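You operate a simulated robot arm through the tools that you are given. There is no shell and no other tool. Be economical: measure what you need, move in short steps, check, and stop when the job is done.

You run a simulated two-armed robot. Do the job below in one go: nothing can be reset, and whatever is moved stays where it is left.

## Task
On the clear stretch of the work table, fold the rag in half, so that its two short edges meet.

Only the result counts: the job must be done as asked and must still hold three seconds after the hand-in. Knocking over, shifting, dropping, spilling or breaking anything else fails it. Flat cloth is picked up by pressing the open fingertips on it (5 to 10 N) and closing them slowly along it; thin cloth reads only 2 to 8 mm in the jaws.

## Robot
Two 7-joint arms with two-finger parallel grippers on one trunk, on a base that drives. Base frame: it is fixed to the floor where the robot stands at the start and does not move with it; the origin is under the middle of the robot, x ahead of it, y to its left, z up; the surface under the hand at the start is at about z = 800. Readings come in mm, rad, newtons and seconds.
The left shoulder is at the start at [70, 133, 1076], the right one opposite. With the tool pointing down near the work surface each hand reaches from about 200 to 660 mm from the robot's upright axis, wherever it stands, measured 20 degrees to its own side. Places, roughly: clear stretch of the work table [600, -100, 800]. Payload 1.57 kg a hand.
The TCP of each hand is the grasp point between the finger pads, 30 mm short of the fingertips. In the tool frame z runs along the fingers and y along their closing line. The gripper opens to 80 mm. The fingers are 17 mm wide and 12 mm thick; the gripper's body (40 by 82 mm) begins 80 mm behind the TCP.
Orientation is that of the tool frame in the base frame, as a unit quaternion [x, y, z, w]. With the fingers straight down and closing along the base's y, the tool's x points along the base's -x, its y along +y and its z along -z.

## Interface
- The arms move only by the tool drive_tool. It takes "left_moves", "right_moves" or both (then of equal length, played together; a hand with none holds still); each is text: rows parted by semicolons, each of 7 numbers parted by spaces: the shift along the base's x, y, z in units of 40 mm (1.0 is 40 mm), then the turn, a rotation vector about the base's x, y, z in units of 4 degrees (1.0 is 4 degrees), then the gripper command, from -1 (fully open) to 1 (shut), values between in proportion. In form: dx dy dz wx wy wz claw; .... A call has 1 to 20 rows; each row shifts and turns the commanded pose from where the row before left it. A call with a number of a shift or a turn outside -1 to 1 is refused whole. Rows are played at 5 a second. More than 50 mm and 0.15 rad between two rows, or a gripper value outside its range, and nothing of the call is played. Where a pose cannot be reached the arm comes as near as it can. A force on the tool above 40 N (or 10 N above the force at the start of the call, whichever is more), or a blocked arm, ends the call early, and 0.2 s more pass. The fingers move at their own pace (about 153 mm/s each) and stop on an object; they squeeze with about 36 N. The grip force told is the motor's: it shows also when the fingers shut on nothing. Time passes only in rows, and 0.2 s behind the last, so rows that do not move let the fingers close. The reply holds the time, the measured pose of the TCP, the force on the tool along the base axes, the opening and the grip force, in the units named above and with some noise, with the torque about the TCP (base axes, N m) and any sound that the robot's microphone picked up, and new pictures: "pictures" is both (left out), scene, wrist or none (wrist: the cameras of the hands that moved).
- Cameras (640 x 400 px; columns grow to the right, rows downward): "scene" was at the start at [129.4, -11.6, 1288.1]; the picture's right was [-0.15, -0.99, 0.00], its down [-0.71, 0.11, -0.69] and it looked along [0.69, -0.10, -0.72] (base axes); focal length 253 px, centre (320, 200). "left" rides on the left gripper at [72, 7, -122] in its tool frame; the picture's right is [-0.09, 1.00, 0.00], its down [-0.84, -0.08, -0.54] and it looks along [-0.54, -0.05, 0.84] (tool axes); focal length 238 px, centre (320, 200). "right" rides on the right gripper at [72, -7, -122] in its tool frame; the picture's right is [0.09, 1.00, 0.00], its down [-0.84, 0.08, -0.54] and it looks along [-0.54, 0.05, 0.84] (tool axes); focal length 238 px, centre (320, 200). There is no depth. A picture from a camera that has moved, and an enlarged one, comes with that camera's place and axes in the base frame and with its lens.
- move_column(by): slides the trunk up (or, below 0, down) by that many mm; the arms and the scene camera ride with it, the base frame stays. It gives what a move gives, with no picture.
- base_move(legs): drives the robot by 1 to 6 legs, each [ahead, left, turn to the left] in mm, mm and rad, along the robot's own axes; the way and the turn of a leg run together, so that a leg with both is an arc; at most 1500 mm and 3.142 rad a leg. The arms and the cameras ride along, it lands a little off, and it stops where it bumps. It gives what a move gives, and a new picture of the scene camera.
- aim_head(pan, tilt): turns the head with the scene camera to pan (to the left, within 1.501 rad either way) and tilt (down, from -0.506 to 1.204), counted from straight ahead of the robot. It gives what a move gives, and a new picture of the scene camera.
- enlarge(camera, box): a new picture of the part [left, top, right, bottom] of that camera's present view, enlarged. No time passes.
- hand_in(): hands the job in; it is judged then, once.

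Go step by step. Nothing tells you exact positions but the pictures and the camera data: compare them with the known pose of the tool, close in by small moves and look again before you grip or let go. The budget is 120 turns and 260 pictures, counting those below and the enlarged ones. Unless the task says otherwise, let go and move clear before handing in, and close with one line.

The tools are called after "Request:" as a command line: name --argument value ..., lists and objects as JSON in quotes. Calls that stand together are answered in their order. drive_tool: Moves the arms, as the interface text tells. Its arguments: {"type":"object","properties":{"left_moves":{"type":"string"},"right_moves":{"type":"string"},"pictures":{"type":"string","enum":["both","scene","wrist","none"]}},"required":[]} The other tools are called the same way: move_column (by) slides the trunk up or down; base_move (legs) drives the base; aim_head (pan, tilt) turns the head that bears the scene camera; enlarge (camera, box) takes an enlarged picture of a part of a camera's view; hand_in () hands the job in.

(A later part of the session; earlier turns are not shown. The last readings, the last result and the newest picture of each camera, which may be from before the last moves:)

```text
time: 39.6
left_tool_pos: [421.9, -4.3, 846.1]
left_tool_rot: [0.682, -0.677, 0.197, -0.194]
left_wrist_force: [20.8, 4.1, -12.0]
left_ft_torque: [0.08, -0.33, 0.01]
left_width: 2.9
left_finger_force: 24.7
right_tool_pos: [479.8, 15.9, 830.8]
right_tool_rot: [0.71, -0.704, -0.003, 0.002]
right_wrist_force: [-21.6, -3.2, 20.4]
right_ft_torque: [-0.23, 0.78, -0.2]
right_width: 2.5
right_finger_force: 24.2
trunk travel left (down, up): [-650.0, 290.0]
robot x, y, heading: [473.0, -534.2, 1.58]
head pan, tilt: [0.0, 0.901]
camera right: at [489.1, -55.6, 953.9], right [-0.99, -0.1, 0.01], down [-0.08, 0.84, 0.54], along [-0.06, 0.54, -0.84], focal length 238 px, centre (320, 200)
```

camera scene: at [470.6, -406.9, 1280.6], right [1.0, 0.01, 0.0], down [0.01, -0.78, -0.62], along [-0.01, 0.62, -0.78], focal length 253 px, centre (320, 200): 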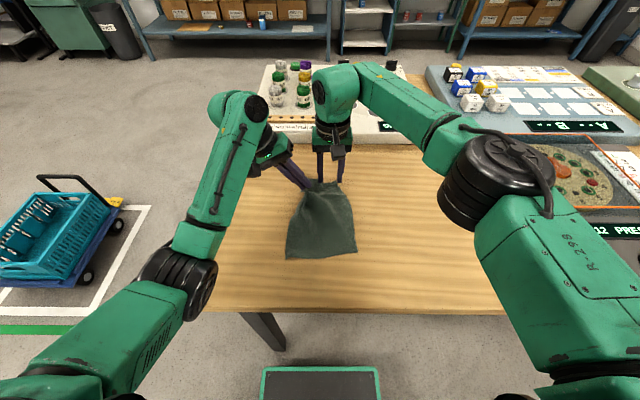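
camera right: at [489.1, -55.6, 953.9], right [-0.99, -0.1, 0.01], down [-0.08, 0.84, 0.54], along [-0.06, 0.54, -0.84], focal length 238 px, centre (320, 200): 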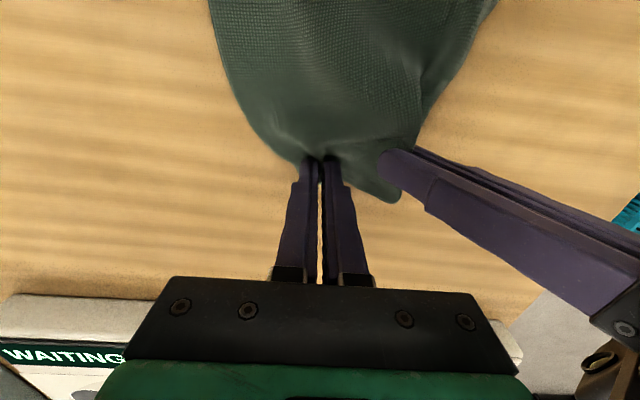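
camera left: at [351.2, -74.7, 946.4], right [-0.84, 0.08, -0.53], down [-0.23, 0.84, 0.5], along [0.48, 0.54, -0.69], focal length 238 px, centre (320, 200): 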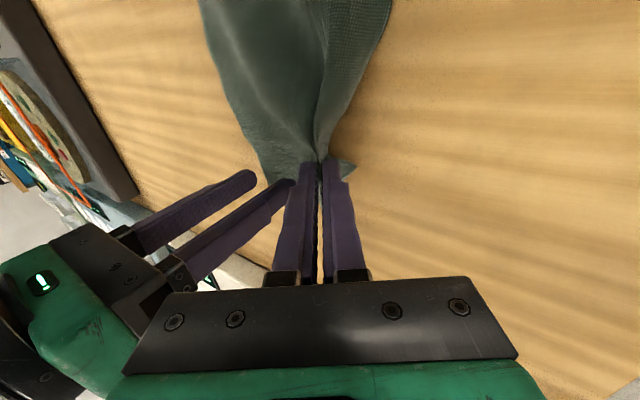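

Both corners are held (2.9 and 2.5 mm), but the hands are pulling 21 N against each other. I relieve this and lift both a little.

Request:
drive_tool --left_moves "0.1 0 0 0 0 0 1; 0 0 0.2 0 0 0 1; 0 0 0.4 0 0 0 1; 0 0 0 0 0 0 1" --right_moves "-0.02 0 0.3 0 0 0 1; 0 0 0.3 0 0 0 1; 0 0 0.4 0 0 0 1; 0 0 0 0 0 0 1"

```text
time: 40.6
left_tool_pos: [426.7, -3.0, 869.1]
left_tool_rot: [0.683, -0.676, 0.196, -0.194]
left_wrist_force: [1.0, -1.2, -0.2]
left_ft_torque: [0.0, -0.01, -0.04]
left_width: 2.7
left_finger_force: 24.0
right_tool_pos: [481.2, 17.6, 869.7]
right_tool_rot: [0.709, -0.705, 0.001, 0.0]
right_wrist_force: [-0.4, -0.2, 0.2]
right_ft_torque: [0.0, -0.03, -0.01]
right_width: 2.2
right_finger_force: 23.9
trunk travel left (down, up): [-650.0, 290.0]
robot x, y, heading: [472.7, -533.7, 1.583]
head pan, tilt: [0.0, 0.901]
camera scene: at [470.9, -406.6, 1280.6], right [1.0, 0.01, 0.0], down [0.01, -0.78, -0.62], along [-0.01, 0.62, -0.78], focal length 253 px, centre (320, 200)
camera right: at [489.5, -54.6, 991.6], right [-1.0, -0.1, 0.0], down [-0.08, 0.84, 0.54], along [-0.05, 0.54, -0.84], focal length 238 px, centre (320, 200)
camera left: at [356.4, -74.5, 969.9], right [-0.85, 0.08, -0.53], down [-0.23, 0.84, 0.5], along [0.48, 0.54, -0.69], focal length 238 px, centre (320, 200)
```

scene: 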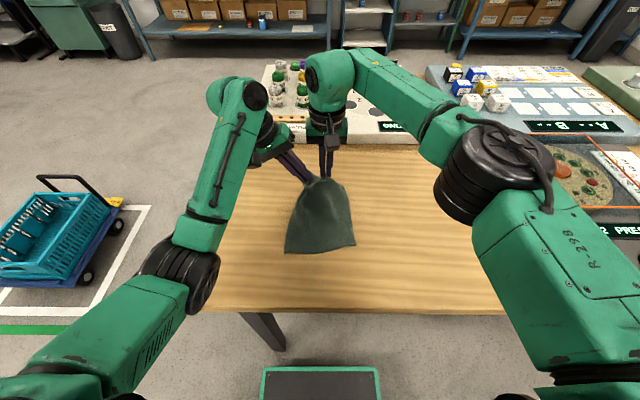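
right: 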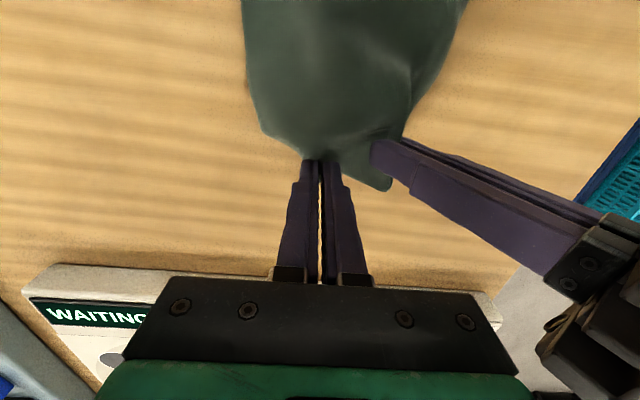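
left: 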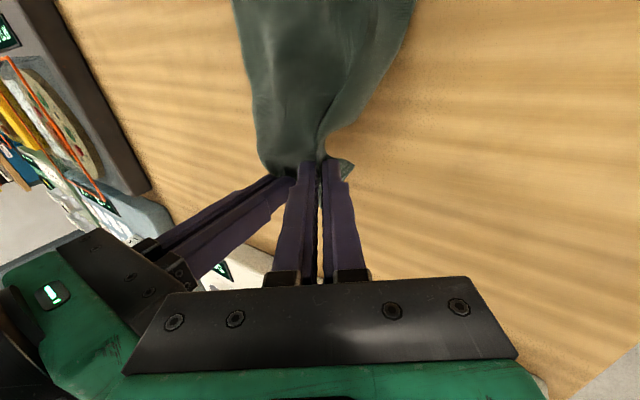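

Tension is gone and both hold. Near edge is at about y −168 (left) to −151 (right). Now I carry the edge over in an arc toward the robot, tilting the fingers forward, and stop 20 mm short of the table.

Request:
drive_tool --left_moves "0.0325 -0.378 0.3 0 0 0 1; 0.0325 -0.378 0.3 0 0 0 1; 0.0325 -0.378 0.3 1 0 0 1; 0.0325 -0.378 0.3 1 0 0 1; 0.0325 -0.378 0 1 0 0 1; 0.0325 -0.378 -0.35 1 0 0 1; 0.0325 -0.378 -0.4 1 0 0 1; 0.0325 -0.378 -0.4 1 0 0 1; 0.0325 -0.378 -0.4 1 0 0 1; 0.0325 -0.378 0 0 0 0 1; 0 0 0 0 0 0 1" --right_moves "0.0325 -0.437 0.3 0 0 0 1; 0.0325 -0.437 0.3 0 0 0 1; 0.0325 -0.437 0.3 1 0 0 1; 0.0325 -0.437 0.3 1 0 0 1; 0.0325 -0.437 0 1 0 0 1; 0.0325 -0.437 -0.35 1 0 0 1; 0.0325 -0.437 -0.4 1 0 0 1; 0.0325 -0.437 -0.4 1 0 0 1; 0.0325 -0.437 -0.3 1 0 0 1; 0.0325 -0.437 0 0 0 0 1; 0 0 0 0 0 0 1"

Request:
enlarge --camera "scene" --box '[250, 150, 410, 270]'

```text
time: 43.0
left_tool_pos: [437.4, -156.7, 854.1]
left_tool_rot: [-0.616, 0.704, -0.027, 0.354]
left_wrist_force: [1.4, -1.1, 0.4]
left_ft_torque: [-0.06, -0.02, -0.01]
left_width: 3.2
left_finger_force: 24.0
right_tool_pos: [492.8, -156.1, 861.1]
right_tool_rot: [0.689, -0.683, -0.171, -0.172]
right_wrist_force: [-1.4, 1.5, -0.3]
right_ft_torque: [-0.02, 0.0, -0.01]
right_width: 2.0
right_finger_force: 23.7
trunk travel left (down, up): [-650.0, 290.0]
robot x, y, heading: [470.9, -531.4, 1.579]
head pan, tilt: [0.0, 0.901]
camera scene: at [469.0, -406.1, 1280.5], right [1.0, 0.01, 0.0], down [0.01, -0.78, -0.62], along [0.0, 0.62, -0.78], focal length 253 px, centre (320, 200)
camera right: at [501.4, -277.6, 935.1], right [-0.99, -0.09, -0.05], down [-0.09, 0.48, 0.87], along [-0.05, 0.87, -0.49], focal length 238 px, centre (320, 200)
camera left: at [367.6, -265.5, 909.7], right [-0.84, 0.32, -0.43], down [-0.23, 0.51, 0.83], along [0.48, 0.8, -0.36], focal length 238 px, centre (320, 200)
```

scene: 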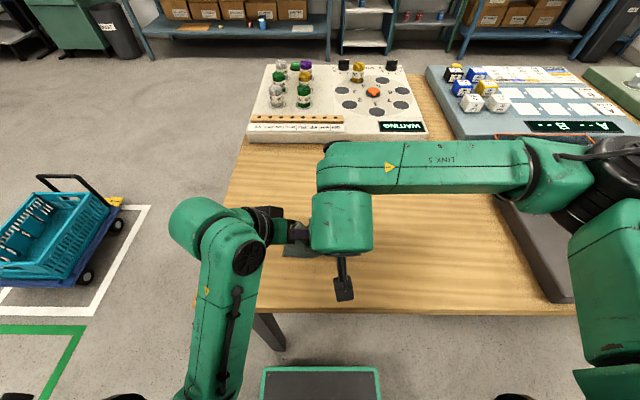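
right: 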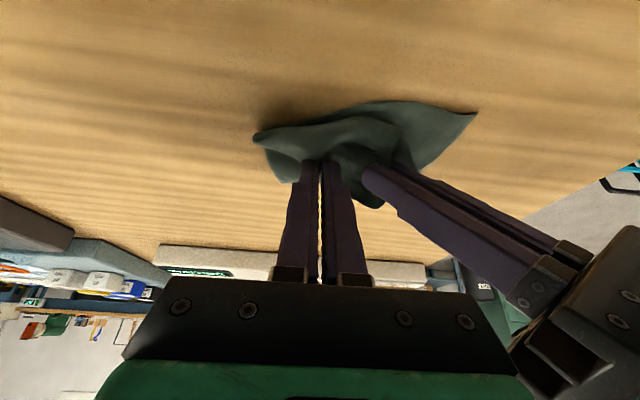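
left: 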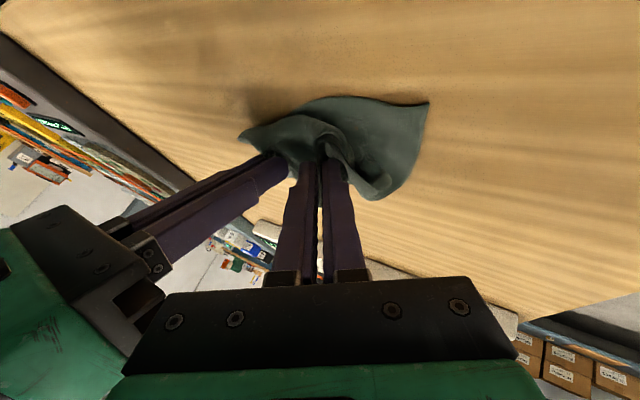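

```text
3.33 times, centred on (330, 210) of scene
camera zoom: at [469.0, -406.1, 1280.5], right [1.0, 0.01, 0.0], down [0.01, -0.78, -0.62], along [0.0, 0.62, -0.78], focal length 844 px, centre (287, 167)
```

zoom: 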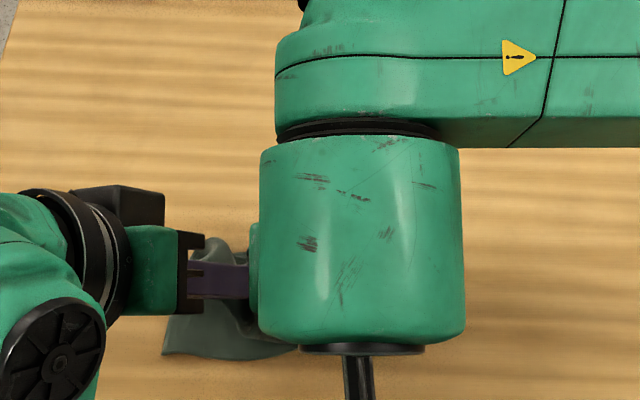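

The held edge hangs right above the near edge; I lower both hands until the tips nearly touch the table.

Request:
drive_tool --left_moves "0 0 -0.15 0 0 0 1; 0 0 -0.15 0 0 0 1; 0 0 -0.12 0 0 0 1; 0 0 0 0 0 0 1" --right_moves "0 0.0 -0.2 0 0 0 1; 0 0 -0.2 0 0 0 1; 0 0 -0.12 0 0 0 1; 0 0 0 0 0 0 1" --pictures "wrist"

```text
time: 44.0
left_tool_pos: [439.5, -155.8, 838.1]
left_tool_rot: [-0.616, 0.704, -0.027, 0.353]
left_wrist_force: [2.5, -0.9, 0.0]
left_ft_torque: [-0.01, -0.03, -0.05]
left_width: 3.1
left_finger_force: 24.0
right_tool_pos: [492.5, -157.5, 840.5]
right_tool_rot: [0.689, -0.683, -0.172, -0.171]
right_wrist_force: [-2.2, 1.1, 0.9]
right_ft_torque: [0.03, 0.03, 0.0]
right_width: 2.4
right_finger_force: 23.5
trunk travel left (down, up): [-650.0, 290.0]
robot x, y, heading: [472.9, -533.5, 1.577]
head pan, tilt: [0.0, 0.901]
camera right: at [502.6, -277.6, 914.9], right [-0.99, -0.09, -0.05], down [-0.08, 0.48, 0.87], along [-0.06, 0.87, -0.49], focal length 238 px, centre (320, 200)
camera left: at [368.9, -265.6, 893.6], right [-0.84, 0.32, -0.43], down [-0.23, 0.51, 0.83], along [0.48, 0.8, -0.35], focal length 238 px, centre (320, 200)
```

right: 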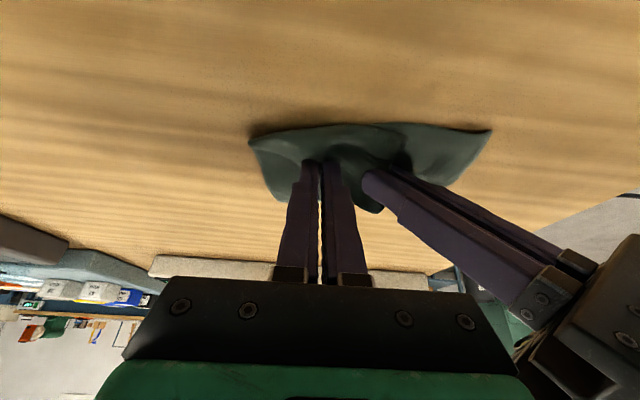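
left: 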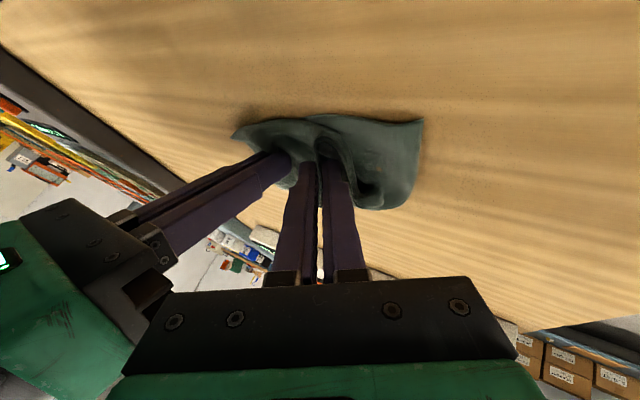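

Tips are about 15 mm above the table with the edge over the near edge. I lower 5 mm more and open slowly to about 24 mm.

Request:
drive_tool --left_moves "0 -0.05 -0.12 0 0 0 1; 0 0 0 0 0 0 0.95; 0 0 0 0 0 0 0.9; 0 0 0 0 0 0 0.85; 0 0 0 0 0 0 0.8; 0 0 0 0 0 0 0.75; 0 0 0 0 0 0 0.7; 0 0 0 0 0 0 0.65; 0 0 0 0 0 0 0.6; 0 0 0 0 0 0 0.55" --right_moves "0 -0.05 -0.12 0 0 0 1; 0 0 0 0 0 0 0.95; 0 0 0 0 0 0 0.9; 0 0 0 0 0 0 0.85; 0 0 0 0 0 0 0.8; 0 0 0 0 0 0 0.75; 0 0 0 0 0 0 0.7; 0 0 0 0 0 0 0.65; 0 0 0 0 0 0 0.6; 0 0 0 0 0 0 0.55" --pictures "wrist"

```text
time: 46.2
left_tool_pos: [440.2, -158.3, 836.0]
left_tool_rot: [-0.614, 0.704, -0.025, 0.355]
left_wrist_force: [3.9, 2.2, 18.3]
left_ft_torque: [0.25, -0.2, 0.0]
left_width: 8.0
left_finger_force: 0.0
right_tool_pos: [494.2, -159.3, 836.1]
right_tool_rot: [0.688, -0.684, -0.171, -0.172]
right_wrist_force: [0.8, -0.9, 0.7]
right_ft_torque: [0.0, 0.04, 0.02]
right_width: 17.9
right_finger_force: 0.1
trunk travel left (down, up): [-650.0, 290.0]
robot x, y, heading: [476.0, -532.4, 1.581]
head pan, tilt: [0.0, 0.901]
camera right: at [503.4, -280.7, 910.4], right [-0.99, -0.09, -0.05], down [-0.08, 0.48, 0.87], along [-0.06, 0.87, -0.49], focal length 238 px, centre (320, 200)
camera left: at [370.2, -268.5, 889.9], right [-0.84, 0.32, -0.43], down [-0.23, 0.5, 0.83], along [0.48, 0.8, -0.35], focal length 238 px, centre (320, 200)
```

right: 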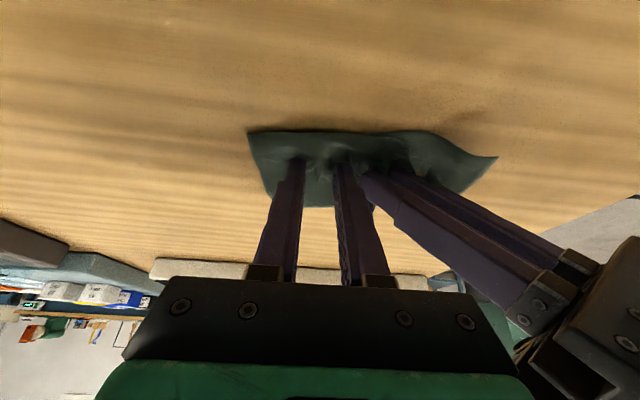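
left: 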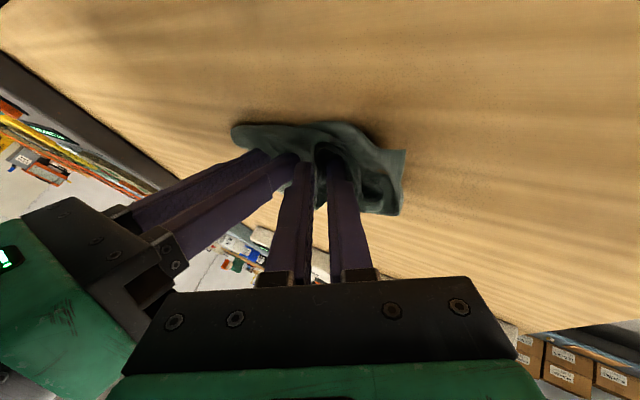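

Right is released; the left finger is jammed against the table. I raise the left slightly, open it, and draw both hands back along their fingers.

Request:
drive_tool --left_moves "0 0 0.12 0 0 0 0.8; 0 0 0.05 0 0 0 0.5; 0 0 0 0 0 0 0.4; -0.2 -0.15 0.3 0 0 0 0.4; -0.4 -0.3 0.55 0 0 0 0.4; -0.4 -0.3 0.55 0 0 0 0.4; -0.4 -0.3 0.55 0 0 0 0.4; -0.9 0 0.4 0 0 0 0.4; -0.9 0 0.4 0 0 0 0.4" --right_moves "0 0 0 0 0 0 0.5; 0 0 0 0 0 0 0.5; 0 0 0 0 0 0 0.5; 0 -0.15 0.3 0 0 0 0.5; 0 -0.4 0.75 0 0 0 0.5; 0.2 -0.4 0.75 0 0 0 0.5; 0.7 -0.2 0.7 0 0 0 0.5; 0.9 0 0.4 0 0 0 0.5; 0.9 0 0.4 0 0 0 0.5" --pictures "scene"

Request:
enlarge --camera "scene" --box '[260, 170, 400, 270]'

```text
time: 47.4
left_tool_pos: [390.2, -171.7, 834.0]
left_tool_rot: [-0.596, 0.75, 0.038, 0.283]
left_wrist_force: [2.0, -6.1, 27.0]
left_ft_torque: [0.06, 0.1, 0.02]
left_width: 14.2
left_finger_force: 0.1
left hand out of reach, approached as far as the arm can: row 5
right_tool_pos: [492.7, -179.3, 872.4]
right_tool_rot: [0.689, -0.682, -0.171, -0.173]
right_wrist_force: [0.1, 0.5, -0.6]
right_ft_torque: [0.03, -0.01, 0.02]
right_width: 19.8
right_finger_force: 0.0
trunk travel left (down, up): [-650.0, 290.0]
robot x, y, heading: [473.6, -532.9, 1.579]
head pan, tilt: [0.0, 0.901]
stopped in row 5 (left hand): the arm was blocked; the commanded pose is now the measured one
camera scene: at [471.1, -410.5, 1281.3], right [1.0, 0.01, 0.0], down [0.01, -0.78, -0.62], along [-0.01, 0.62, -0.78], focal length 253 px, centre (320, 200)
```

scene: 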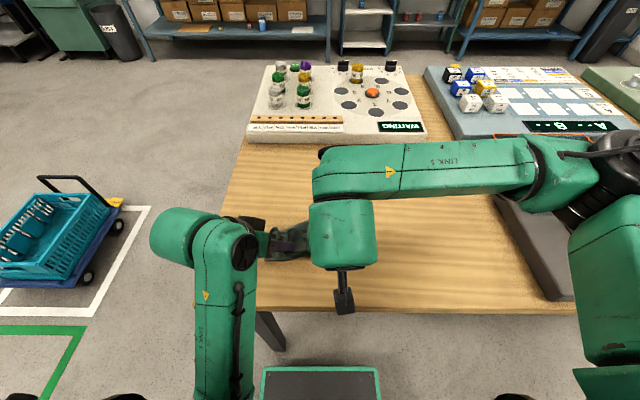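

```text
4.00 times, centred on (330, 220) of scene
camera zoom: at [471.1, -410.5, 1281.3], right [1.0, 0.01, 0.0], down [0.01, -0.78, -0.62], along [-0.01, 0.62, -0.78], focal length 1012 px, centre (280, 120)
```

zoom: 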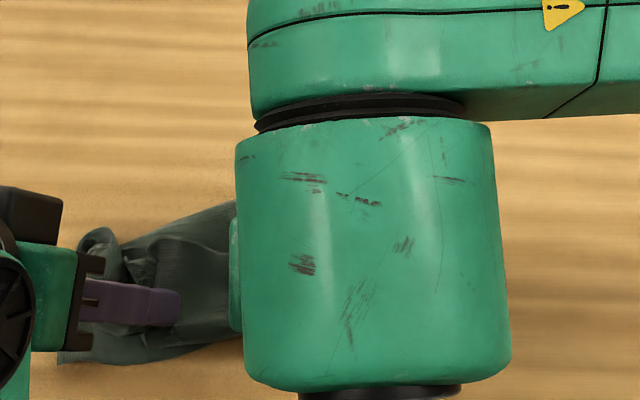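

The left arm hit its reach limit and pressed down. I lift the left straight up while untilting, and move the right hand clear.

Request:
drive_tool --left_moves "0 0 0.2 -0.3 0.3 0 0.4; 0 0.1 0.4 -0.6 0.6 0 0.4; 0 0.2 0.6 -1 1 0 0.4; 0 0.2 0.7 -1 1 0 0.4; -0.2 0.2 0.7 -1 1 0 0.4; -0.5 0 0.7 -1 1 0 0.4; -0.8 0 0.6 -1 1 0 0.4; -0.8 0 0.5 0 1 0 0.4; -0.8 0 0.2 0 0 0 0.4" --right_moves "0 0 0.4 -0.5 0 0 0.5; 0 0 0.7 -1 0 0 0.5; 0.2 0 0.7 -1 0 0 0.5; 0.5 0 0.7 -1 0 0 0.5; 0.8 0 0.7 -1 0 0 0.5; 0.9 0 0.6 -1 0 0 0.5; 0.9 0 0.5 -1 0 0 0.5; 0.9 0 0.3 0 0 0 0.5; 0.8 0 0 0 0 0 0.5" --pictures "scene"

Request:
enlarge --camera "scene" --box '[250, 170, 410, 270]'

```text
time: 49.4
left_tool_pos: [268.8, -136.8, 1015.4]
left_tool_rot: [-0.623, 0.782, 0.023, -0.033]
left_wrist_force: [0.6, 0.3, 0.7]
left_ft_torque: [0.03, -0.02, 0.03]
left_width: 24.2
left_finger_force: 0.0
left hand out of reach, approached as far as the arm can: row 2
right_tool_pos: [693.4, -176.6, 1056.4]
right_tool_rot: [0.709, -0.705, -0.013, -0.013]
right_wrist_force: [0.1, -0.3, 0.0]
right_ft_torque: [-0.02, 0.0, 0.01]
right_width: 19.8
right_finger_force: 0.1
trunk travel left (down, up): [-650.0, 290.0]
robot x, y, heading: [472.3, -533.2, 1.578]
head pan, tilt: [0.0, 0.901]
camera scene: at [470.9, -407.9, 1280.7], right [1.0, 0.01, 0.0], down [0.01, -0.78, -0.62], along [-0.01, 0.62, -0.78], focal length 253 px, centre (320, 200)
```

scene: 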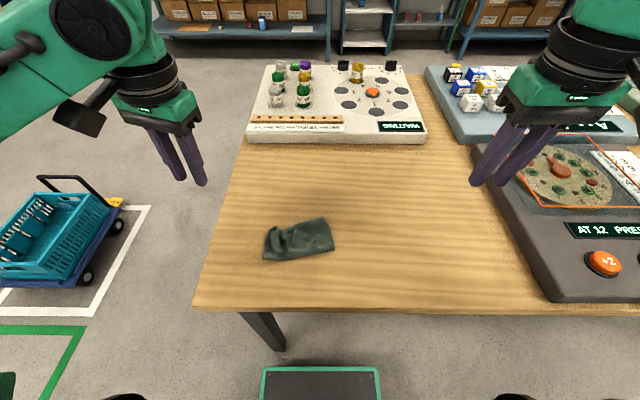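

```text
4.00 times, centred on (330, 220) of scene
camera zoom: at [470.9, -407.9, 1280.7], right [1.0, 0.01, 0.0], down [0.01, -0.78, -0.62], along [-0.01, 0.62, -0.78], focal length 1012 px, centre (280, 120)
```

zoom: 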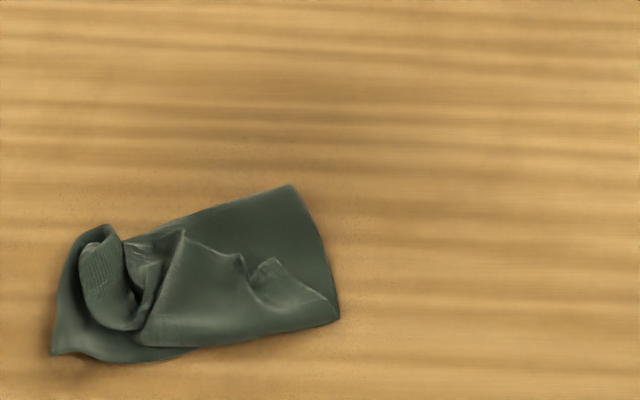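

Roughly folded, but the left corner is curled up. I use the right wrist camera from above to look closely.

Request:
drive_tool --right_moves "-0.85 0.307 -0.28 -0.3 0 0 0.5; -0.85 0.307 -0.28 0 0 0 0.5; -0.85 0.307 -0.28 0 0 0 0.5; -0.85 0.307 -0.28 0 0 0 0.5; -0.85 0.307 -0.28 0 0 0 0.5; -0.85 0.307 -0.28 0 0 0 0.5; -0.85 0.307 -0.28 0 0 0 0.5; 0 0 0 0 0 0 0.5" --pictures "none"

Request:
enlarge --camera "right" --box '[210, 10, 430, 160]'

```text
time: 51.2
left_tool_pos: [270.5, -136.8, 1013.5]
left_tool_rot: [-0.623, 0.781, 0.024, -0.033]
left_wrist_force: [0.0, 0.1, -0.6]
left_ft_torque: [-0.01, 0.0, -0.02]
left_width: 24.0
left_finger_force: 0.0
right_tool_pos: [455.3, -90.0, 977.5]
right_tool_rot: [0.71, -0.704, -0.006, -0.005]
right_wrist_force: [0.5, -0.6, 0.3]
right_ft_torque: [0.01, 0.0, 0.02]
right_width: 19.8
right_finger_force: 0.0
trunk travel left (down, up): [-650.0, 290.0]
robot x, y, heading: [473.2, -530.0, 1.576]
head pan, tilt: [0.0, 0.901]
```

```text
2.67 times, centred on (320, 85) of right
camera zoom: at [464.0, -164.1, 1098.5], right [-0.99, -0.1, 0.0], down [-0.08, 0.83, 0.55], along [-0.05, 0.55, -0.83], focal length 636 px, centre (320, 507)
```

zoom: 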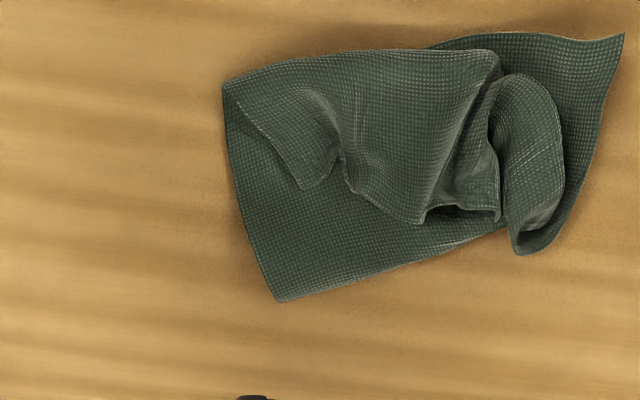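

The layering is not clear yet; I enlarge further.

Request:
enlarge --camera "right" --box '[280, 20, 400, 95]'

Request:
enlarge --camera "scene" --box '[256, 208, 346, 268]'

```text
5.33 times, centred on (340, 58) of right
camera zoom: at [464.0, -164.1, 1098.5], right [-0.99, -0.1, 0.0], down [-0.08, 0.83, 0.55], along [-0.05, 0.55, -0.83], focal length 1271 px, centre (213, 960)
```

zoom: 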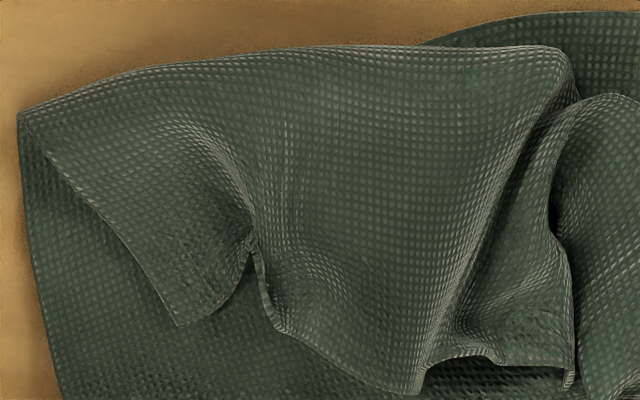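

```text
6.67 times, centred on (301, 238) of scene
camera zoom: at [472.1, -407.1, 1280.7], right [1.0, 0.01, 0.0], down [0.01, -0.78, -0.62], along [-0.01, 0.62, -0.78], focal length 1687 px, centre (447, -53)
```

zoom: 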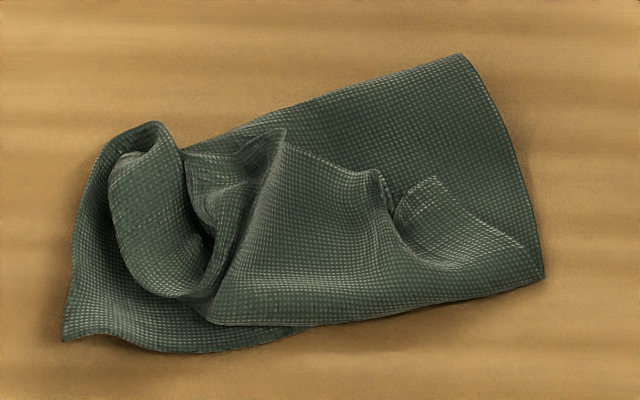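

The held edge has flopped back: the end of the top layer forms a flap lying back over itself, with the left corner curled. I'll back the robot up for better reach, then look with the left wrist camera too.

Request:
base_move --legs '[[-110, 0, 0]]'

Request:
drive_tool --left_moves "0.8 0.8 -0.2 0.3 -0.6 0 0.4; 0.8 0.8 -0.3 0.3 -0.6 0 0.4; 0.8 0.8 -0.3 0 0 0 0.4; 0.6 0.6 -0.2 0 0 0 0.4; 0 0 0 0 0 0 0.4" --right_moves "0.9 0.5 0.3 0 0 0 0.5; 0.9 0.5 0 0 0 0 0.5; 0.8 0.5 0 0 0 0 0.5; 0 0.5 0 0 0 0 0.5; 0 0 0 0 0 0 0.5" --pictures "both"

```text
time: 52.4
left_tool_pos: [270.8, -243.4, 1013.1]
left_tool_rot: [-0.622, 0.782, 0.024, -0.033]
left_wrist_force: [-0.9, 0.4, -0.7]
left_ft_torque: [0.04, -0.02, 0.01]
left_width: 24.0
left_finger_force: 0.0
right_tool_pos: [455.6, -197.9, 977.2]
right_tool_rot: [0.709, -0.705, -0.005, -0.005]
right_wrist_force: [-0.2, -0.5, -0.4]
right_ft_torque: [0.0, 0.03, -0.01]
right_width: 20.0
right_finger_force: 0.0
trunk travel left (down, up): [-650.0, 290.0]
robot x, y, heading: [472.8, -641.4, 1.579]
head pan, tilt: [0.0, 0.901]
camera scene: at [472.1, -515.9, 1280.5], right [1.0, 0.01, 0.0], down [0.01, -0.78, -0.62], along [0.0, 0.62, -0.78], focal length 253 px, centre (320, 200)
```

scene: 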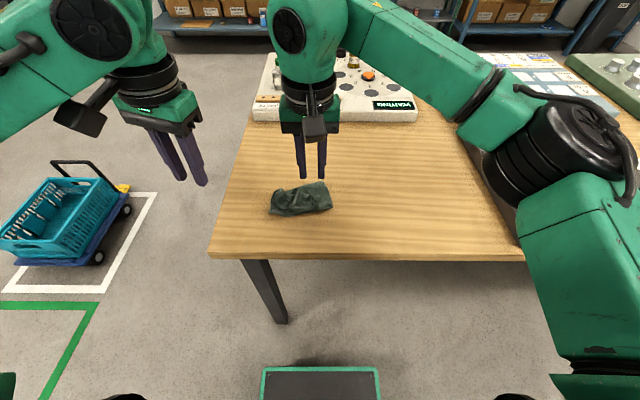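

```text
time: 53.6
left_tool_pos: [390.9, -126.3, 974.3]
left_tool_rot: [-0.623, 0.782, 0.015, 0.014]
left_wrist_force: [-0.1, -0.2, 0.0]
left_ft_torque: [-0.01, -0.01, 0.0]
left_width: 24.1
left_finger_force: 0.1
right_tool_pos: [560.0, -121.9, 989.1]
right_tool_rot: [0.71, -0.705, -0.005, -0.006]
right_wrist_force: [0.1, -0.8, -0.3]
right_ft_torque: [-0.01, 0.03, 0.03]
right_width: 20.0
right_finger_force: 0.0
trunk travel left (down, up): [-650.0, 290.0]
robot x, y, heading: [473.3, -642.9, 1.577]
head pan, tilt: [0.0, 0.901]
camera scene: at [471.6, -517.8, 1280.7], right [1.0, 0.01, 0.0], down [0.01, -0.78, -0.62], along [0.0, 0.62, -0.78], focal length 253 px, centre (320, 200)
camera right: at [568.3, -195.0, 1109.9], right [-1.0, -0.1, 0.0], down [-0.08, 0.83, 0.56], along [-0.05, 0.55, -0.83], focal length 238 px, centre (320, 200)
camera left: at [367.7, -199.6, 1092.7], right [-0.95, 0.31, 0.01], down [0.26, 0.78, 0.57], along [0.17, 0.55, -0.82], focal length 238 px, centre (320, 200)
```

scene: 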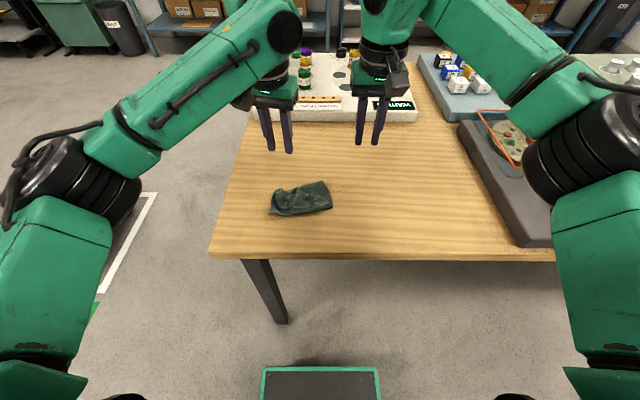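
right: 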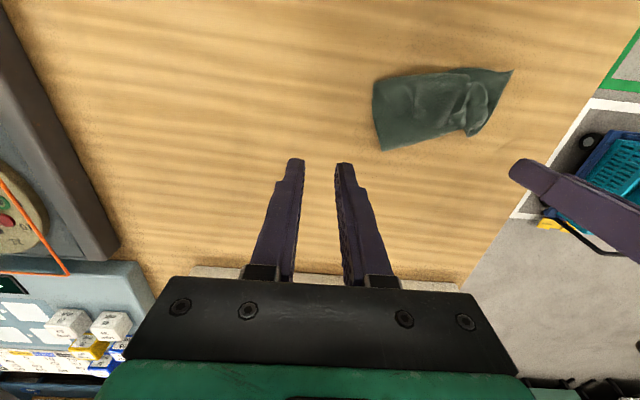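
left: 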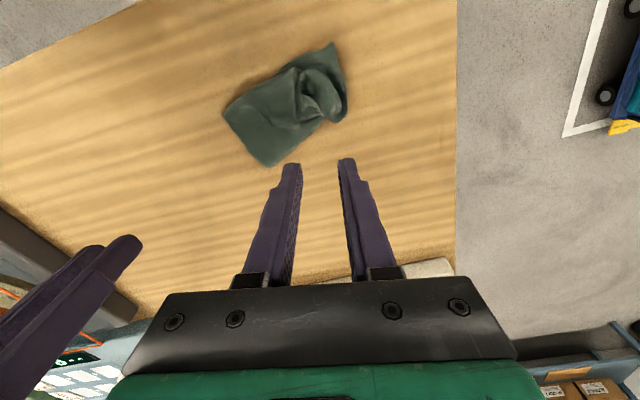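

Request:
enlarge --camera "left" --box '[205, 30, 365, 170]'

Request:
enlarge --camera "right" --box '[360, 55, 520, 155]'

```text
2.86 times, centred on (285, 100) of left
camera zoom: at [367.7, -199.6, 1092.7], right [-0.95, 0.31, 0.01], down [0.26, 0.78, 0.57], along [0.17, 0.55, -0.82], focal length 681 px, centre (420, 486)
```

zoom: 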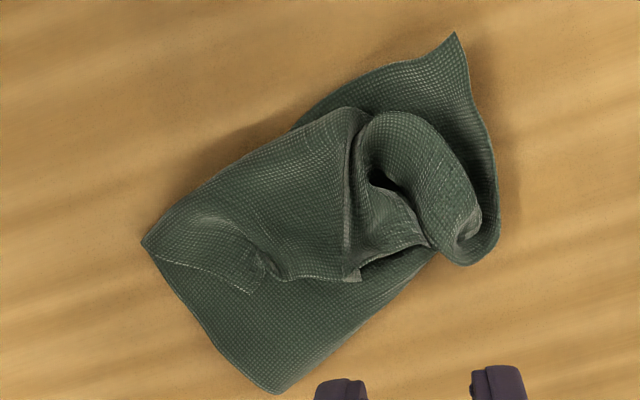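

```text
4.00 times, centred on (440, 105) of right
camera zoom: at [568.3, -195.0, 1109.9], right [-1.0, -0.1, 0.0], down [-0.08, 0.83, 0.56], along [-0.05, 0.55, -0.83], focal length 953 px, centre (-160, 580)
```

zoom: 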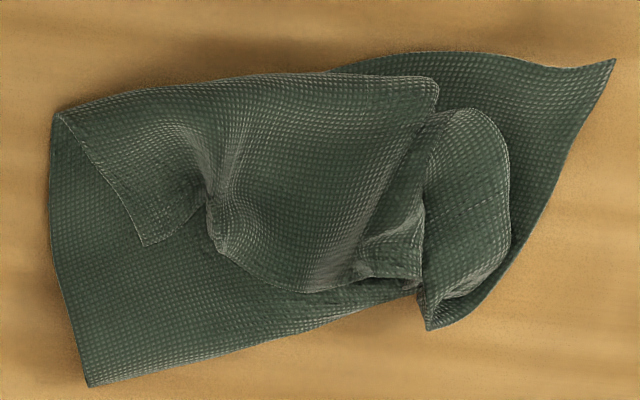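

I can now read it: the held edge's flap has its left pinch still standing as a ridge ending at about (418, −126, z≈820). I'll grip that ridge with the left hand (it's already square to it) and use it to lift the top layer off.

Request:
drive_tool --left_moves "0.3 -0.1 -0.6 0 0 0 0.2; 0.32 -0.08 -0.7 0 0 0 0.2; 0 0 -0.7 0 0 0 0.2; 0 0 -0.6 0 0 0 0.2; 0 0 0 0 0 0 0.2" --pictures "wrist"

Request:
enlarge --camera "left" --box '[200, 20, 440, 180]'

Request:
enlarge --camera "right" --box '[360, 40, 540, 160]'

```text
time: 54.8
left_tool_pos: [415.9, -133.4, 868.9]
left_tool_rot: [-0.624, 0.781, 0.014, 0.014]
left_wrist_force: [-0.2, 0.5, -0.4]
left_ft_torque: [-0.04, 0.02, 0.01]
left_width: 32.1
left_finger_force: 0.0
right_tool_pos: [560.1, -121.8, 987.7]
right_tool_rot: [0.709, -0.705, -0.006, -0.005]
right_wrist_force: [0.0, -0.2, 0.3]
right_ft_torque: [0.02, 0.02, -0.01]
right_width: 20.2
right_finger_force: 0.0
trunk travel left (down, up): [-650.0, 290.0]
robot x, y, heading: [473.6, -640.8, 1.577]
head pan, tilt: [0.0, 0.901]
camera left: at [392.7, -206.4, 988.2], right [-0.95, 0.31, 0.01], down [0.26, 0.78, 0.57], along [0.17, 0.55, -0.82], focal length 238 px, centre (320, 200)
```

left: 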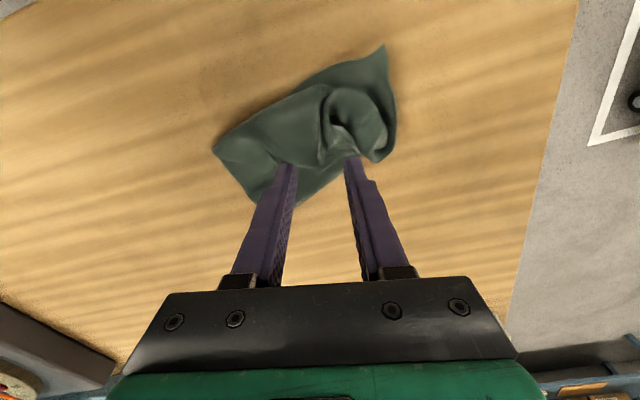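

```text
2.50 times, centred on (320, 100) of left
camera zoom: at [392.7, -206.4, 988.2], right [-0.95, 0.31, 0.01], down [0.26, 0.78, 0.57], along [0.17, 0.55, -0.82], focal length 596 px, centre (320, 450)
```

zoom: 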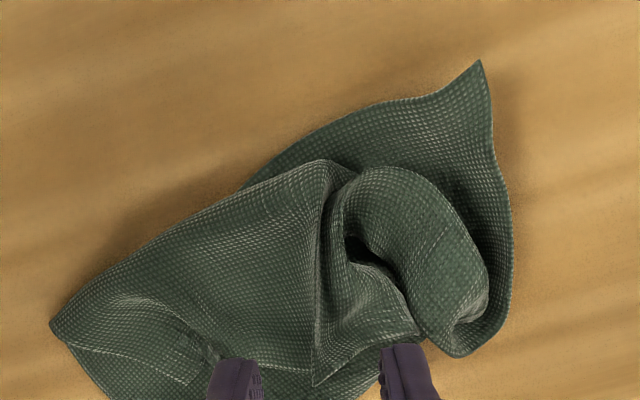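

```text
3.33 times, centred on (450, 100) of right
camera zoom: at [568.7, -194.3, 1109.4], right [-1.0, -0.1, 0.0], down [-0.08, 0.83, 0.55], along [-0.05, 0.55, -0.83], focal length 794 px, centre (-113, 533)
```

zoom: 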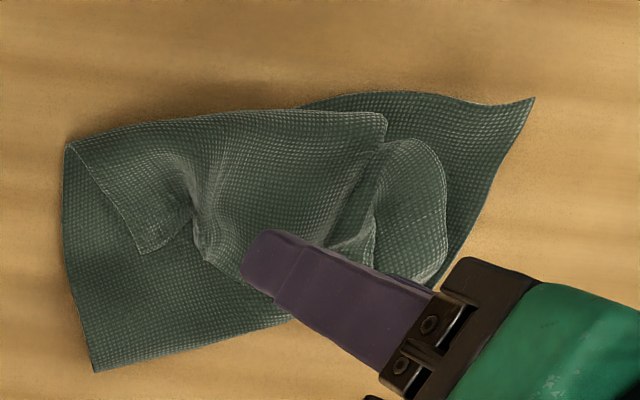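

The ridge's end lies between the fingers at about (421, −119). I shift slightly, descend to the tips ~8 mm above the table, and close on the ridge.

Request:
drive_tool --left_moves "0.1 0.13 0 0 0 0 0.2; 0 0 -0.4 0 0 0 0.2; 0 0 -0.3 0 0 0 0.2; 0 0 -0.05 0 0 0 0.3; 0 0 0 0 0 0 0.5; 0 0 0 0 0 0 0.7; 0 0 0 0 0 0 0.85; 0 0 0 0 0 0 1; 0 0 0 0 0 0 1; 0 0 0 0 0 0 1" --pictures "wrist"

Request:
enlarge --camera "right" --box '[360, 40, 540, 160]'

```text
time: 57.0
left_tool_pos: [419.6, -126.6, 840.0]
left_tool_rot: [-0.623, 0.782, 0.014, 0.014]
left_wrist_force: [-0.7, -1.0, 0.3]
left_ft_torque: [0.0, -0.02, 0.04]
left_width: 2.6
left_finger_force: 24.4
right_tool_pos: [559.5, -120.6, 988.4]
right_tool_rot: [0.709, -0.705, -0.005, -0.005]
right_wrist_force: [0.3, 0.1, -0.9]
right_ft_torque: [0.01, -0.01, 0.03]
right_width: 20.0
right_finger_force: 0.0
trunk travel left (down, up): [-650.0, 290.0]
robot x, y, heading: [477.2, -643.0, 1.58]
head pan, tilt: [0.0, 0.901]
camera left: at [397.1, -200.5, 958.9], right [-0.95, 0.31, 0.01], down [0.26, 0.78, 0.57], along [0.17, 0.55, -0.82], focal length 238 px, centre (320, 200)
```

left: 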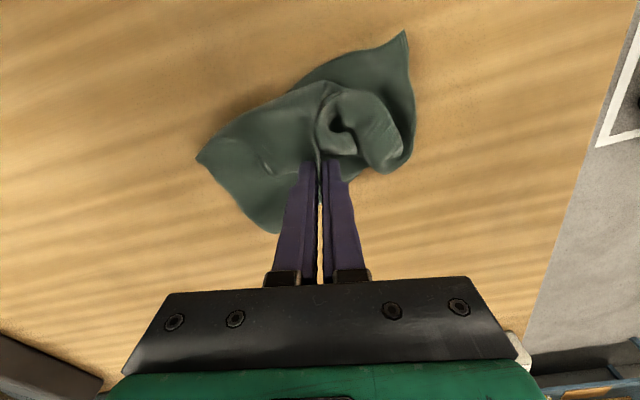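

```text
3.33 times, centred on (450, 100) of right
camera zoom: at [568.6, -194.1, 1109.4], right [-1.0, -0.1, 0.0], down [-0.08, 0.83, 0.55], along [-0.05, 0.55, -0.83], focal length 794 px, centre (-113, 533)
```

zoom: 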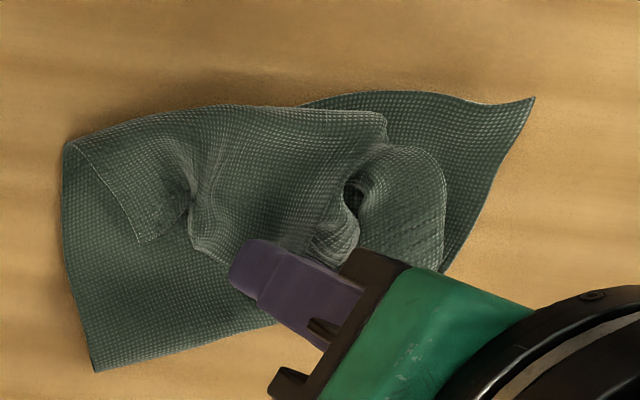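

Gripped (2.6 mm). I lift gently to see which layers come.

Request:
drive_tool --left_moves "0 0 0.4 0 0 0 1; 0 0.1 0.5 0 0 0 1; 0 0.2 0.5 0 0 0 1; 0 0.3 0.5 0 0 0 1; 0 0.3 0.5 0 0 0 1; 0 0 0 0 0 0 1" --pictures "both"

Request:
enlarge --camera "right" --box '[360, 20, 560, 160]'

```text
time: 58.4
left_tool_pos: [418.6, -90.6, 936.6]
left_tool_rot: [-0.623, 0.782, 0.013, 0.014]
left_wrist_force: [0.6, -0.1, -0.2]
left_ft_torque: [-0.01, 0.02, -0.01]
left_width: 2.8
left_finger_force: 24.5
right_tool_pos: [560.2, -120.7, 988.7]
right_tool_rot: [0.708, -0.706, -0.005, -0.005]
right_wrist_force: [-0.4, 0.3, -0.3]
right_ft_torque: [-0.04, 0.03, 0.04]
right_width: 20.1
right_finger_force: 0.0
trunk travel left (down, up): [-650.0, 290.0]
robot x, y, heading: [471.3, -643.5, 1.581]
head pan, tilt: [0.0, 0.901]
camera scene: at [472.0, -516.5, 1280.6], right [1.0, 0.01, 0.0], down [0.01, -0.78, -0.62], along [0.0, 0.62, -0.78], focal length 253 px, centre (320, 200)
camera left: at [396.9, -163.3, 1055.9], right [-0.95, 0.31, 0.01], down [0.26, 0.78, 0.57], along [0.17, 0.55, -0.82], focal length 238 px, centre (320, 200)
```

scene: 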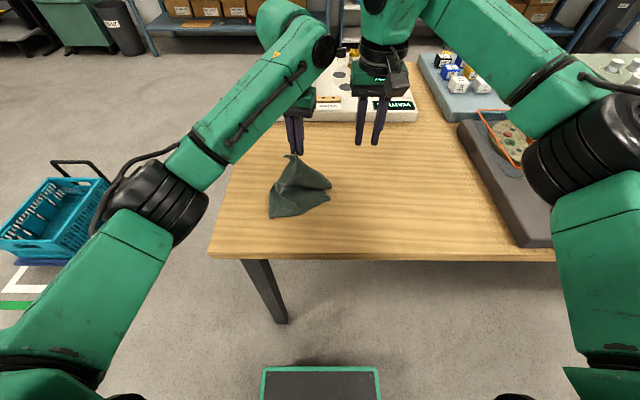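
left: 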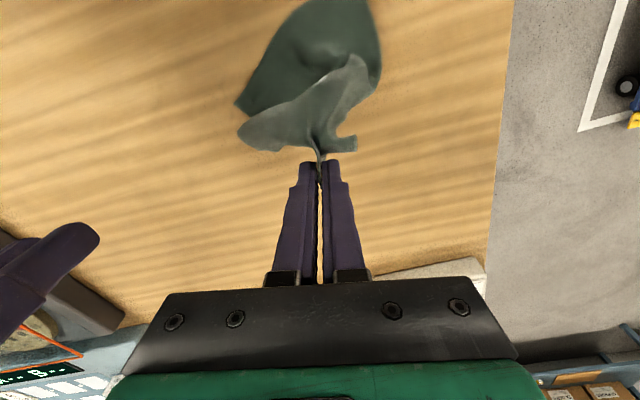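

```text
2.86 times, centred on (460, 90) of right
camera zoom: at [568.4, -194.1, 1109.4], right [-1.0, -0.1, 0.0], down [-0.08, 0.83, 0.55], along [-0.05, 0.55, -0.83], focal length 681 px, centre (-80, 514)
```

zoom: 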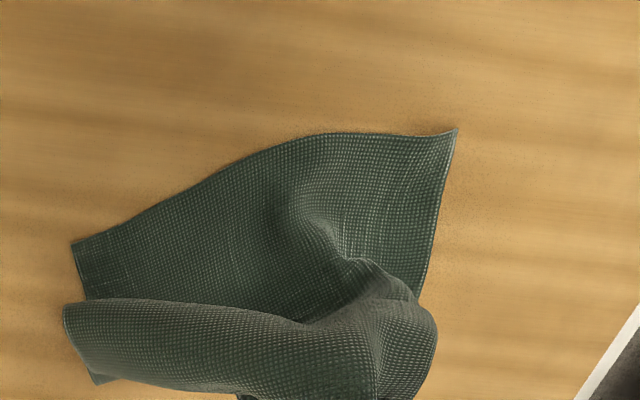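

Good: only the folded-over layer came up, and the lower layer with the near edge is clean. I'll lay this edge back out to +y to unfold the rag, then refold with better grips.

Request:
drive_tool --left_moves "-0.14 0.483 0 0 0 0 1; -0.14 0.483 -0.2 0 0 0 1; -0.14 0.483 -0.4 0 0 0 1; -0.14 0.483 -0.5 0 0 0 1; -0.14 0.483 -0.5 0 0 0 1; -0.14 0.483 -0.5 0 0 0 1; 0 0.3 -0.1 0 0 0 1; 0 0 0 0 0 0 1" --pictures "both"

Request:
enlarge --camera "scene" --box '[230, 100, 390, 220]'

```text
time: 60.2
left_tool_pos: [381.4, -31.9, 879.0]
left_tool_rot: [-0.623, 0.782, 0.015, 0.013]
left_wrist_force: [-0.8, -0.2, -0.6]
left_ft_torque: [-0.02, 0.01, 0.04]
left_width: 2.5
left_finger_force: 24.2
left hand out of reach, approached as far as the arm can: row 3, 4, 5, 6, 7
right_tool_pos: [559.1, -118.9, 986.9]
right_tool_rot: [0.709, -0.705, -0.005, -0.005]
right_wrist_force: [-0.7, 0.1, 0.4]
right_ft_torque: [0.03, -0.01, 0.01]
right_width: 20.1
right_finger_force: 0.1
trunk travel left (down, up): [-650.0, 290.0]
robot x, y, heading: [473.8, -643.7, 1.574]
head pan, tilt: [0.0, 0.901]
camera scene: at [472.1, -516.5, 1280.6], right [1.0, 0.01, 0.0], down [0.01, -0.78, -0.62], along [0.0, 0.62, -0.78], focal length 253 px, centre (320, 200)
camera left: at [358.0, -104.4, 999.1], right [-0.95, 0.31, 0.01], down [0.26, 0.78, 0.57], along [0.17, 0.55, -0.82], focal length 238 px, centre (320, 200)
```

scene: 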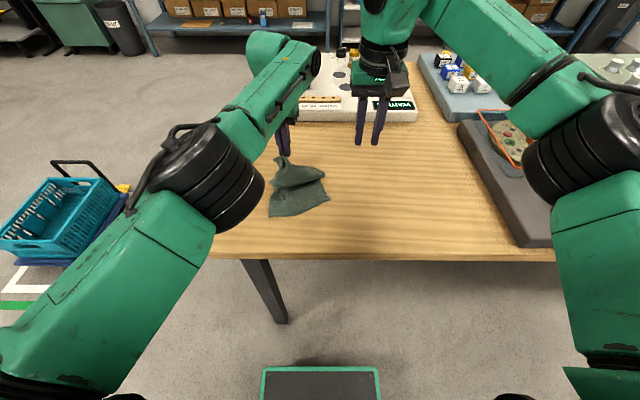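
left: 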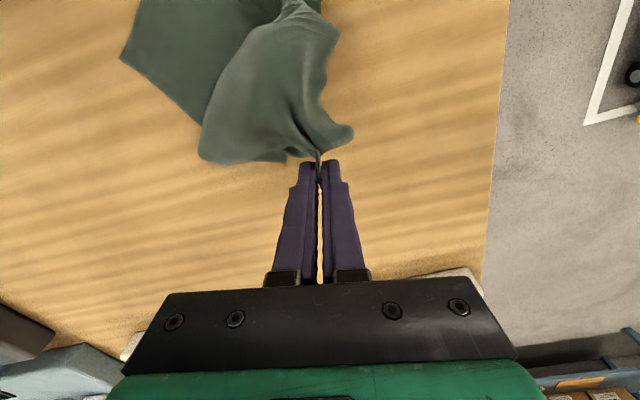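

```text
3.33 times, centred on (310, 160) of scene
camera zoom: at [472.1, -516.5, 1280.6], right [1.0, 0.01, 0.0], down [0.01, -0.78, -0.62], along [0.0, 0.62, -0.78], focal length 844 px, centre (353, 333)
```

zoom: 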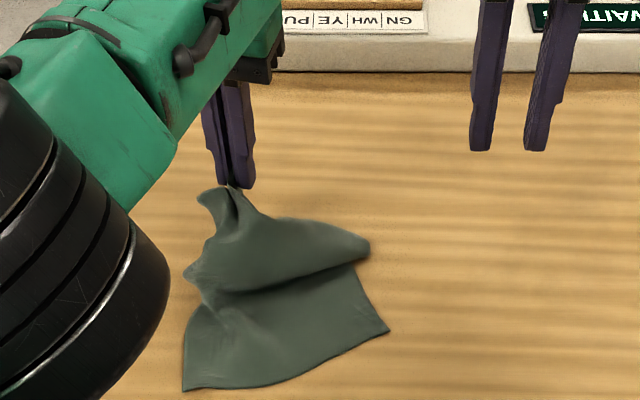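

Reach limit; I use the base to carry the edge forward 60 mm instead.

Request:
base_move --legs '[[60, 0, 0]]'

Request:
enlarge --camera "right" --box '[340, 0, 640, 200]'

```text
time: 61.1
left_tool_pos: [379.3, 25.3, 879.5]
left_tool_rot: [-0.624, 0.782, 0.015, 0.015]
left_wrist_force: [-0.2, 0.4, -0.2]
left_ft_torque: [-0.03, 0.01, 0.02]
left_width: 2.7
left_finger_force: 24.4
right_tool_pos: [558.7, -63.4, 989.4]
right_tool_rot: [0.71, -0.704, -0.006, -0.006]
right_wrist_force: [-0.6, 0.2, -0.3]
right_ft_torque: [0.02, -0.02, 0.01]
right_width: 19.7
right_finger_force: 0.1
trunk travel left (down, up): [-650.0, 290.0]
robot x, y, heading: [474.2, -584.7, 1.576]
head pan, tilt: [0.0, 0.901]
camera scene: at [471.7, -459.8, 1280.8], right [1.0, 0.01, 0.0], down [0.01, -0.78, -0.62], along [0.0, 0.62, -0.78], focal length 253 px, centre (320, 200)
```

scene: 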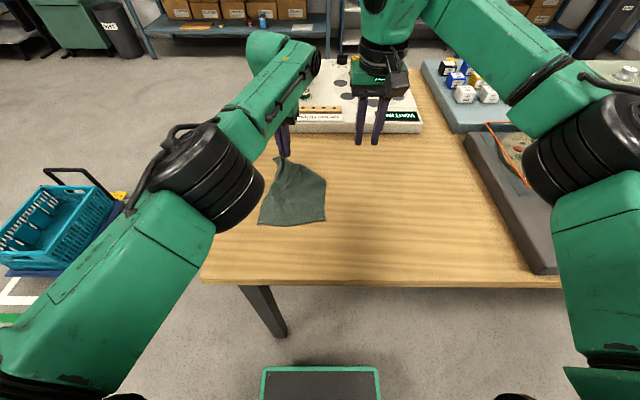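

```text
2.00 times, centred on (490, 100) of right
camera zoom: at [567.8, -137.0, 1110.2], right [-1.0, -0.1, 0.0], down [-0.08, 0.83, 0.56], along [-0.05, 0.55, -0.83], focal length 477 px, centre (-20, 400)
```

zoom: 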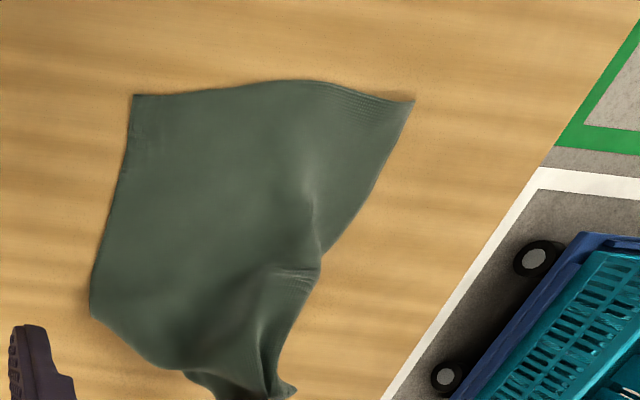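

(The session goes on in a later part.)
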